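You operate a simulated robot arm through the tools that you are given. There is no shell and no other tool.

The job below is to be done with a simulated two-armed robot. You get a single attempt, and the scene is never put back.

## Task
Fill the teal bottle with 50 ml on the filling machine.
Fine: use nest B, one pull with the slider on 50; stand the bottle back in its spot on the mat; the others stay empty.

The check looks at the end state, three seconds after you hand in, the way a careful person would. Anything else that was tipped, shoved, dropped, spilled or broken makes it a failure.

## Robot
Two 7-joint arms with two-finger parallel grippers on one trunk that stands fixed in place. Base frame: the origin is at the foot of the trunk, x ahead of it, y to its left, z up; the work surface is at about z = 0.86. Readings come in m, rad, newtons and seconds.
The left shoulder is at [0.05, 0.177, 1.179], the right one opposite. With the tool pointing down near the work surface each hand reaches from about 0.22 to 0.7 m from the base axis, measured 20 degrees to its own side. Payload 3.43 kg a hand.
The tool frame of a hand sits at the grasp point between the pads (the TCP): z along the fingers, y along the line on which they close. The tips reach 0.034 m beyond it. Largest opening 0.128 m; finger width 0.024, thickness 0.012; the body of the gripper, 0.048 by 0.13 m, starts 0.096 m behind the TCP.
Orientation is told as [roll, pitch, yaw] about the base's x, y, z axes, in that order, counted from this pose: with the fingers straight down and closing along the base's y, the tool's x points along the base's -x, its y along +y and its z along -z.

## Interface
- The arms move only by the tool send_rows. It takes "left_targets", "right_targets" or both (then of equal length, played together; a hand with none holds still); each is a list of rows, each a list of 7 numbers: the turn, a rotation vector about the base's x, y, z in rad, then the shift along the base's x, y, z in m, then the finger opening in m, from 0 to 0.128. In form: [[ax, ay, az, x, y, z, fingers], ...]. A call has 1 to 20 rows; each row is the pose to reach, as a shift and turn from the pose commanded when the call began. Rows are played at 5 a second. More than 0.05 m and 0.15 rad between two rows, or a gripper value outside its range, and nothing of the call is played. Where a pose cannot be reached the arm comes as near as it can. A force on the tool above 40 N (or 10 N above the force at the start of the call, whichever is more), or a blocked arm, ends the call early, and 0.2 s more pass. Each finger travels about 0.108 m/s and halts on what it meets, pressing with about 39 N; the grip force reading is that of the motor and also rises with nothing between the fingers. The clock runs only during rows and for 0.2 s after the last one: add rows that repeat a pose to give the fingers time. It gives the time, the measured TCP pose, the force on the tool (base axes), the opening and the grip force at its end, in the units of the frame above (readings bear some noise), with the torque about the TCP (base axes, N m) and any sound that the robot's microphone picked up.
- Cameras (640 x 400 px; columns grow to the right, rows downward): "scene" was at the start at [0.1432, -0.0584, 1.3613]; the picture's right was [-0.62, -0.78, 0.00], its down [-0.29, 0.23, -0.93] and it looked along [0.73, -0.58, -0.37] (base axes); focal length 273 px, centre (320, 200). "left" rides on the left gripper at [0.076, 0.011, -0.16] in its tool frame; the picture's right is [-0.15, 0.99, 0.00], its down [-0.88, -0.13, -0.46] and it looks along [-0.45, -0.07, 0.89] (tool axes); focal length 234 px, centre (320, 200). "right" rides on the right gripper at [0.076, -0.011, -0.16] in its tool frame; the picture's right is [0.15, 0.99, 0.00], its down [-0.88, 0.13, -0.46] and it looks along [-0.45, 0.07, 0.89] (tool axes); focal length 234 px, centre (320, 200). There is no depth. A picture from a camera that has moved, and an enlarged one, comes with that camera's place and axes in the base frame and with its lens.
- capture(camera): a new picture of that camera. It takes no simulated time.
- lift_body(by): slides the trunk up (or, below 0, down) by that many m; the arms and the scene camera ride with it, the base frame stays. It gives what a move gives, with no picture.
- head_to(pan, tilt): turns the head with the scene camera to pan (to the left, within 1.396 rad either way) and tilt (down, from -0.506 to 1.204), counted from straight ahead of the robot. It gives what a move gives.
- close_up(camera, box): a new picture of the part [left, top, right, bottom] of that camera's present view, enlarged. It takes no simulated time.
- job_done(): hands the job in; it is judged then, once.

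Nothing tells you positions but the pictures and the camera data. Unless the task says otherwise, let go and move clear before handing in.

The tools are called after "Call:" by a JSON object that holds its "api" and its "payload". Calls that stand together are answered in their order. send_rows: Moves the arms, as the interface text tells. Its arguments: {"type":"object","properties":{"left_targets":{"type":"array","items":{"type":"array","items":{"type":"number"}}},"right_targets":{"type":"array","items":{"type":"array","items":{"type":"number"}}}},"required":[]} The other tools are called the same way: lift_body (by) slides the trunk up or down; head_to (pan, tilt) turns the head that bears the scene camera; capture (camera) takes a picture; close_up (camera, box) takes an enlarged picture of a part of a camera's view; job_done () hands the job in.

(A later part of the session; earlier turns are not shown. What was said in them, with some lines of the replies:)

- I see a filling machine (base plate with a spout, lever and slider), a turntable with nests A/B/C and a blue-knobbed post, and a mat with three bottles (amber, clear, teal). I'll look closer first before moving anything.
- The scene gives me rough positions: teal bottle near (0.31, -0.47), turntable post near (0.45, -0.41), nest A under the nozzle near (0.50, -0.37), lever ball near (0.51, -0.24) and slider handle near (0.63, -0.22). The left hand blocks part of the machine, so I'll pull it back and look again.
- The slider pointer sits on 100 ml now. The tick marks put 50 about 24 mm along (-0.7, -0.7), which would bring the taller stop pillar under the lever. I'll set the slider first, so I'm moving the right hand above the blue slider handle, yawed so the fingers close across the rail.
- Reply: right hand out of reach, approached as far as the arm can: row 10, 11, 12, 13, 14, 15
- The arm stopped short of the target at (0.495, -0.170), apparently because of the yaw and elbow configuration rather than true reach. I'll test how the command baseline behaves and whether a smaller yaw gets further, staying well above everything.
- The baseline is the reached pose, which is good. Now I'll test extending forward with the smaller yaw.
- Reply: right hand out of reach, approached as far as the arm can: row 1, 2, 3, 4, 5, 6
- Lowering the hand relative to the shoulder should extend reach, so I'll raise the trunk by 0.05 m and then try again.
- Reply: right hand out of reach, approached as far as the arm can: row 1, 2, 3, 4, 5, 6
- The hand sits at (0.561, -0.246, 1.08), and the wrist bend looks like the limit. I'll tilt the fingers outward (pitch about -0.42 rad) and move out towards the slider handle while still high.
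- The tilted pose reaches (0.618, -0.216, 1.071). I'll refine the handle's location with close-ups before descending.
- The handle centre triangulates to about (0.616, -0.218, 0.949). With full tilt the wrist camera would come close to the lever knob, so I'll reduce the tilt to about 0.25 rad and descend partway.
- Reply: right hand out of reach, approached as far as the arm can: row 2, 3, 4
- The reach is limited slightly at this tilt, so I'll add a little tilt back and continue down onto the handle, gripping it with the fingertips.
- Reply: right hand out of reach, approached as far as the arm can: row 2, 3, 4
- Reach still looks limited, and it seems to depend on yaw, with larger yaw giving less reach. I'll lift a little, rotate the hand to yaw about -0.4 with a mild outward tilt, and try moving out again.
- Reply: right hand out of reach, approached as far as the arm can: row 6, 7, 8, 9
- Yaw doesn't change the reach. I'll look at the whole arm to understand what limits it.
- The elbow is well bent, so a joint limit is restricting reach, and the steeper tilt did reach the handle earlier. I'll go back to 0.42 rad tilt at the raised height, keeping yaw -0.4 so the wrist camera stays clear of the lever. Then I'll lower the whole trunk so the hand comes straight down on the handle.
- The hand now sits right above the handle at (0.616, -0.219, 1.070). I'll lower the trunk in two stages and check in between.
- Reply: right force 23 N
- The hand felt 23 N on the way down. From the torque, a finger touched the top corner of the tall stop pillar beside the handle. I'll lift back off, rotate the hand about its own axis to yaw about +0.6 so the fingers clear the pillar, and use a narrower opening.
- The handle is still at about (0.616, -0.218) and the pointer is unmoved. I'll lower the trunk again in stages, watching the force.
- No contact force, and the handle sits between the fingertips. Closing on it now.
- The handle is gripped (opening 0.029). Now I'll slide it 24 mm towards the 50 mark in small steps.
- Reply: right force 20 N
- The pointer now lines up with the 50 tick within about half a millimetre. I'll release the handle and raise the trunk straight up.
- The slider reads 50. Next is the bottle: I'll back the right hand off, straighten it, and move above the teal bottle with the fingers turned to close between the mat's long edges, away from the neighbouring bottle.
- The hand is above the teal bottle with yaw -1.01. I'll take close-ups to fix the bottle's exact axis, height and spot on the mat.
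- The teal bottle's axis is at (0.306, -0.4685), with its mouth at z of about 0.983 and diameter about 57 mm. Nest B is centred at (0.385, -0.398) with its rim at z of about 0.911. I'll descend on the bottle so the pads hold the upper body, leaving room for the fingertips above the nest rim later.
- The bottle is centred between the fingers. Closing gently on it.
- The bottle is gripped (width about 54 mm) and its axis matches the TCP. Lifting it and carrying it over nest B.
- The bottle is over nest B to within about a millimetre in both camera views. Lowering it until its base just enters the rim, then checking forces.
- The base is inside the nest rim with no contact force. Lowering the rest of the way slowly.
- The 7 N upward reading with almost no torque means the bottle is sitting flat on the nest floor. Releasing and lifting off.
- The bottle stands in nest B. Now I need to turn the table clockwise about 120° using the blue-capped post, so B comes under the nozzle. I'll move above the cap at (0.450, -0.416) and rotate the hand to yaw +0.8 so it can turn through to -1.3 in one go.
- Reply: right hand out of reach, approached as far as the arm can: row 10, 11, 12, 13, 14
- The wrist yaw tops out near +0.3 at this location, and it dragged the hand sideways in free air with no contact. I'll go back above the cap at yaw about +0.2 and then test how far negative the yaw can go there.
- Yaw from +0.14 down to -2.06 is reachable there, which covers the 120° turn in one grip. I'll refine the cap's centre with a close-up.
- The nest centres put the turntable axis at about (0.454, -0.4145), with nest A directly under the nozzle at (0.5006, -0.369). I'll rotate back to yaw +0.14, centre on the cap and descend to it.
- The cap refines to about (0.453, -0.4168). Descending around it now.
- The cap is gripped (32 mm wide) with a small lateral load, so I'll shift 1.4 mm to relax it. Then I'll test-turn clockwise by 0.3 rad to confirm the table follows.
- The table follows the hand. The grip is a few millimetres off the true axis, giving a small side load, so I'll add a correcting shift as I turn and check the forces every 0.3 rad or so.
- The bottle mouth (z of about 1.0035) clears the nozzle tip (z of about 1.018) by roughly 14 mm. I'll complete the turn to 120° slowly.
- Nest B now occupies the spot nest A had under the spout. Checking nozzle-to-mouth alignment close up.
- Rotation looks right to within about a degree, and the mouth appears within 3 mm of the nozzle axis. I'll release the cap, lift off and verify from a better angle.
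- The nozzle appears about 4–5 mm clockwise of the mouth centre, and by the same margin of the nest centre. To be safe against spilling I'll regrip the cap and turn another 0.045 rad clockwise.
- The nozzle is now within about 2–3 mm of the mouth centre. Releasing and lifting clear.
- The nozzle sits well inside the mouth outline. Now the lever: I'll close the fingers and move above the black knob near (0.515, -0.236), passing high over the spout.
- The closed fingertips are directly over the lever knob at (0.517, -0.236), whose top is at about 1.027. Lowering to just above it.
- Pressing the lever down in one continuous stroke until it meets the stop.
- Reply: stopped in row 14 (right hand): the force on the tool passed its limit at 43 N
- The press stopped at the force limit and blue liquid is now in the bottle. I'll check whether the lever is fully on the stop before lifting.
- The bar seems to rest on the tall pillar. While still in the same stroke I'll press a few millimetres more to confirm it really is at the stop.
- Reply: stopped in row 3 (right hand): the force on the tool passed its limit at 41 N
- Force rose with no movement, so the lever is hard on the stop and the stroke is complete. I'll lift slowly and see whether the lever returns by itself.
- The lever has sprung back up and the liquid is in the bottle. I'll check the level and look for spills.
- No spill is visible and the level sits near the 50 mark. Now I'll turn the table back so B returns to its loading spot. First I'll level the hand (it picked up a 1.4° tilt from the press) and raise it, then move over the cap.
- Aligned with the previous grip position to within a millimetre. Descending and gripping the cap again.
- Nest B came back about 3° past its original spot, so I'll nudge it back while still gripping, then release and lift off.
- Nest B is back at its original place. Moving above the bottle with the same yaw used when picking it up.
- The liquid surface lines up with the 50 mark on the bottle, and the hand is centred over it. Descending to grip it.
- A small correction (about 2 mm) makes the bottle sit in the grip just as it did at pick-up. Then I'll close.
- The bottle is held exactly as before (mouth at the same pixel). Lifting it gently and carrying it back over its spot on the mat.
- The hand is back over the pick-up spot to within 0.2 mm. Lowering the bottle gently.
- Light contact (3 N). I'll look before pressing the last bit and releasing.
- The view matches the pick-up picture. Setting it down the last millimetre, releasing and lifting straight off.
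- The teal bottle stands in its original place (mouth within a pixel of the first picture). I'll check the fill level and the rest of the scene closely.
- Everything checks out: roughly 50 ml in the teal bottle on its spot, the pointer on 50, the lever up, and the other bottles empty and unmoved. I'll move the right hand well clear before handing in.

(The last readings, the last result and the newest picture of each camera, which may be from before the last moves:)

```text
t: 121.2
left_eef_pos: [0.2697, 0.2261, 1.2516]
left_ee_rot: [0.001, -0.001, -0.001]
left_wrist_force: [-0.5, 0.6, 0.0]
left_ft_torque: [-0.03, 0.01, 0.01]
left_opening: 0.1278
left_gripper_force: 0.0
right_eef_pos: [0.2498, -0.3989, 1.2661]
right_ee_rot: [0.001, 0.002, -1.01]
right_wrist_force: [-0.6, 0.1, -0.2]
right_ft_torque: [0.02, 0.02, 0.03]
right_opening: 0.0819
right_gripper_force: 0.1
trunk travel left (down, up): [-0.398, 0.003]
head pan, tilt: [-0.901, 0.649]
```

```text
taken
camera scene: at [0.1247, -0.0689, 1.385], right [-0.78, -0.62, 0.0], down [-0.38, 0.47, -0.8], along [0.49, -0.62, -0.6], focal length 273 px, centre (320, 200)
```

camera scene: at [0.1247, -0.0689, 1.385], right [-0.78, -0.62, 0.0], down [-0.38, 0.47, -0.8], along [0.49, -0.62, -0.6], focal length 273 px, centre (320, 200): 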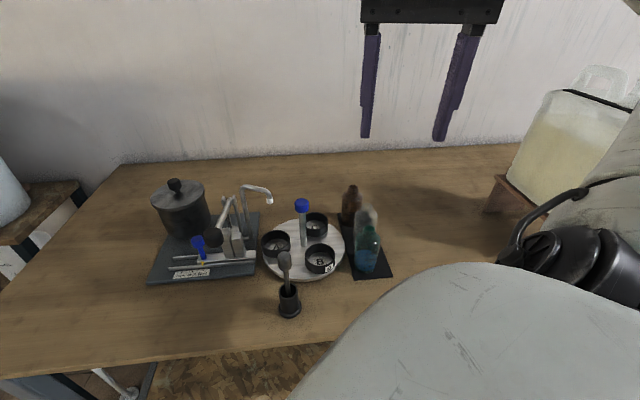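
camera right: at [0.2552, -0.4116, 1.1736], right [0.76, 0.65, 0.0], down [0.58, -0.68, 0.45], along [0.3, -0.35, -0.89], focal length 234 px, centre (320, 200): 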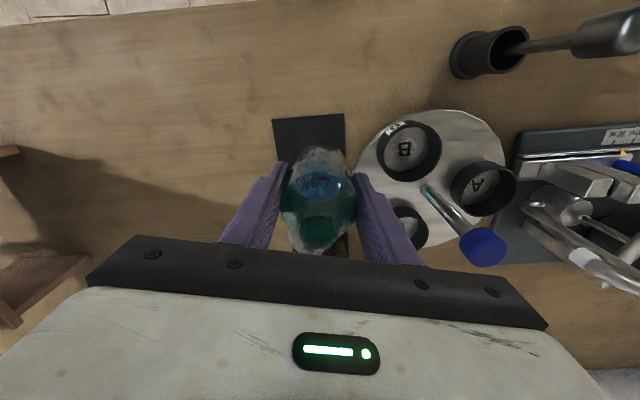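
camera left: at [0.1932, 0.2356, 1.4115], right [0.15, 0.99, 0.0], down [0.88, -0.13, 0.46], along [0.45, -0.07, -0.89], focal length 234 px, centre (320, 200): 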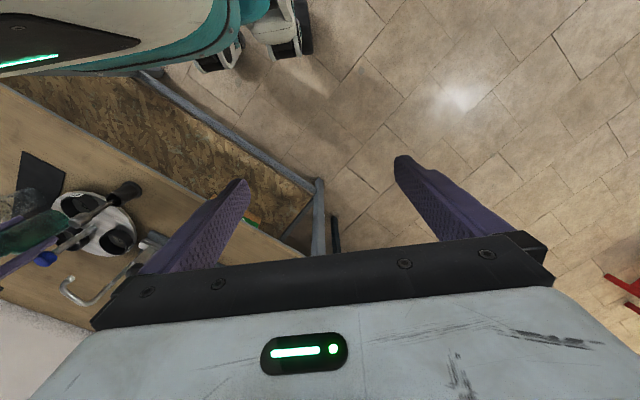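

The hand is clear of the table, and the teal bottle stands filled on its mat spot with everything else in place. Handing the job in.

Call:
{"api": "job_done", "payload": {}}

```text
The job is handed in.
```

I filled the teal bottle from nest B with one full pull of the lever, slider on 50. It is back in its spot on the mat, and the job is handed in.

- **Fill:** I pressed the lever to its stop once and let it spring back up. From the pictures I estimate about 49 ml in the bottle. The printed marks gave mixed readings, so the full single stroke on 50 is the stronger evidence.
- **Slider:** the pointer sits on the 50 mark.
- **Bottle position:** in the camera view its mouth is within a pixel of where it started.
- **Turntable:** I turned it about 120° to bring nest B under the spout, then turned it back to where it started.
- **Everything else:** I saw no spills. The clear and amber bottles are empty and were not moved.

While I was lining up on the slider handle, a finger pressed on the tall stop pillar at about 23 N. I lifted off straight away. Nothing moved, and the pointer had not shifted.
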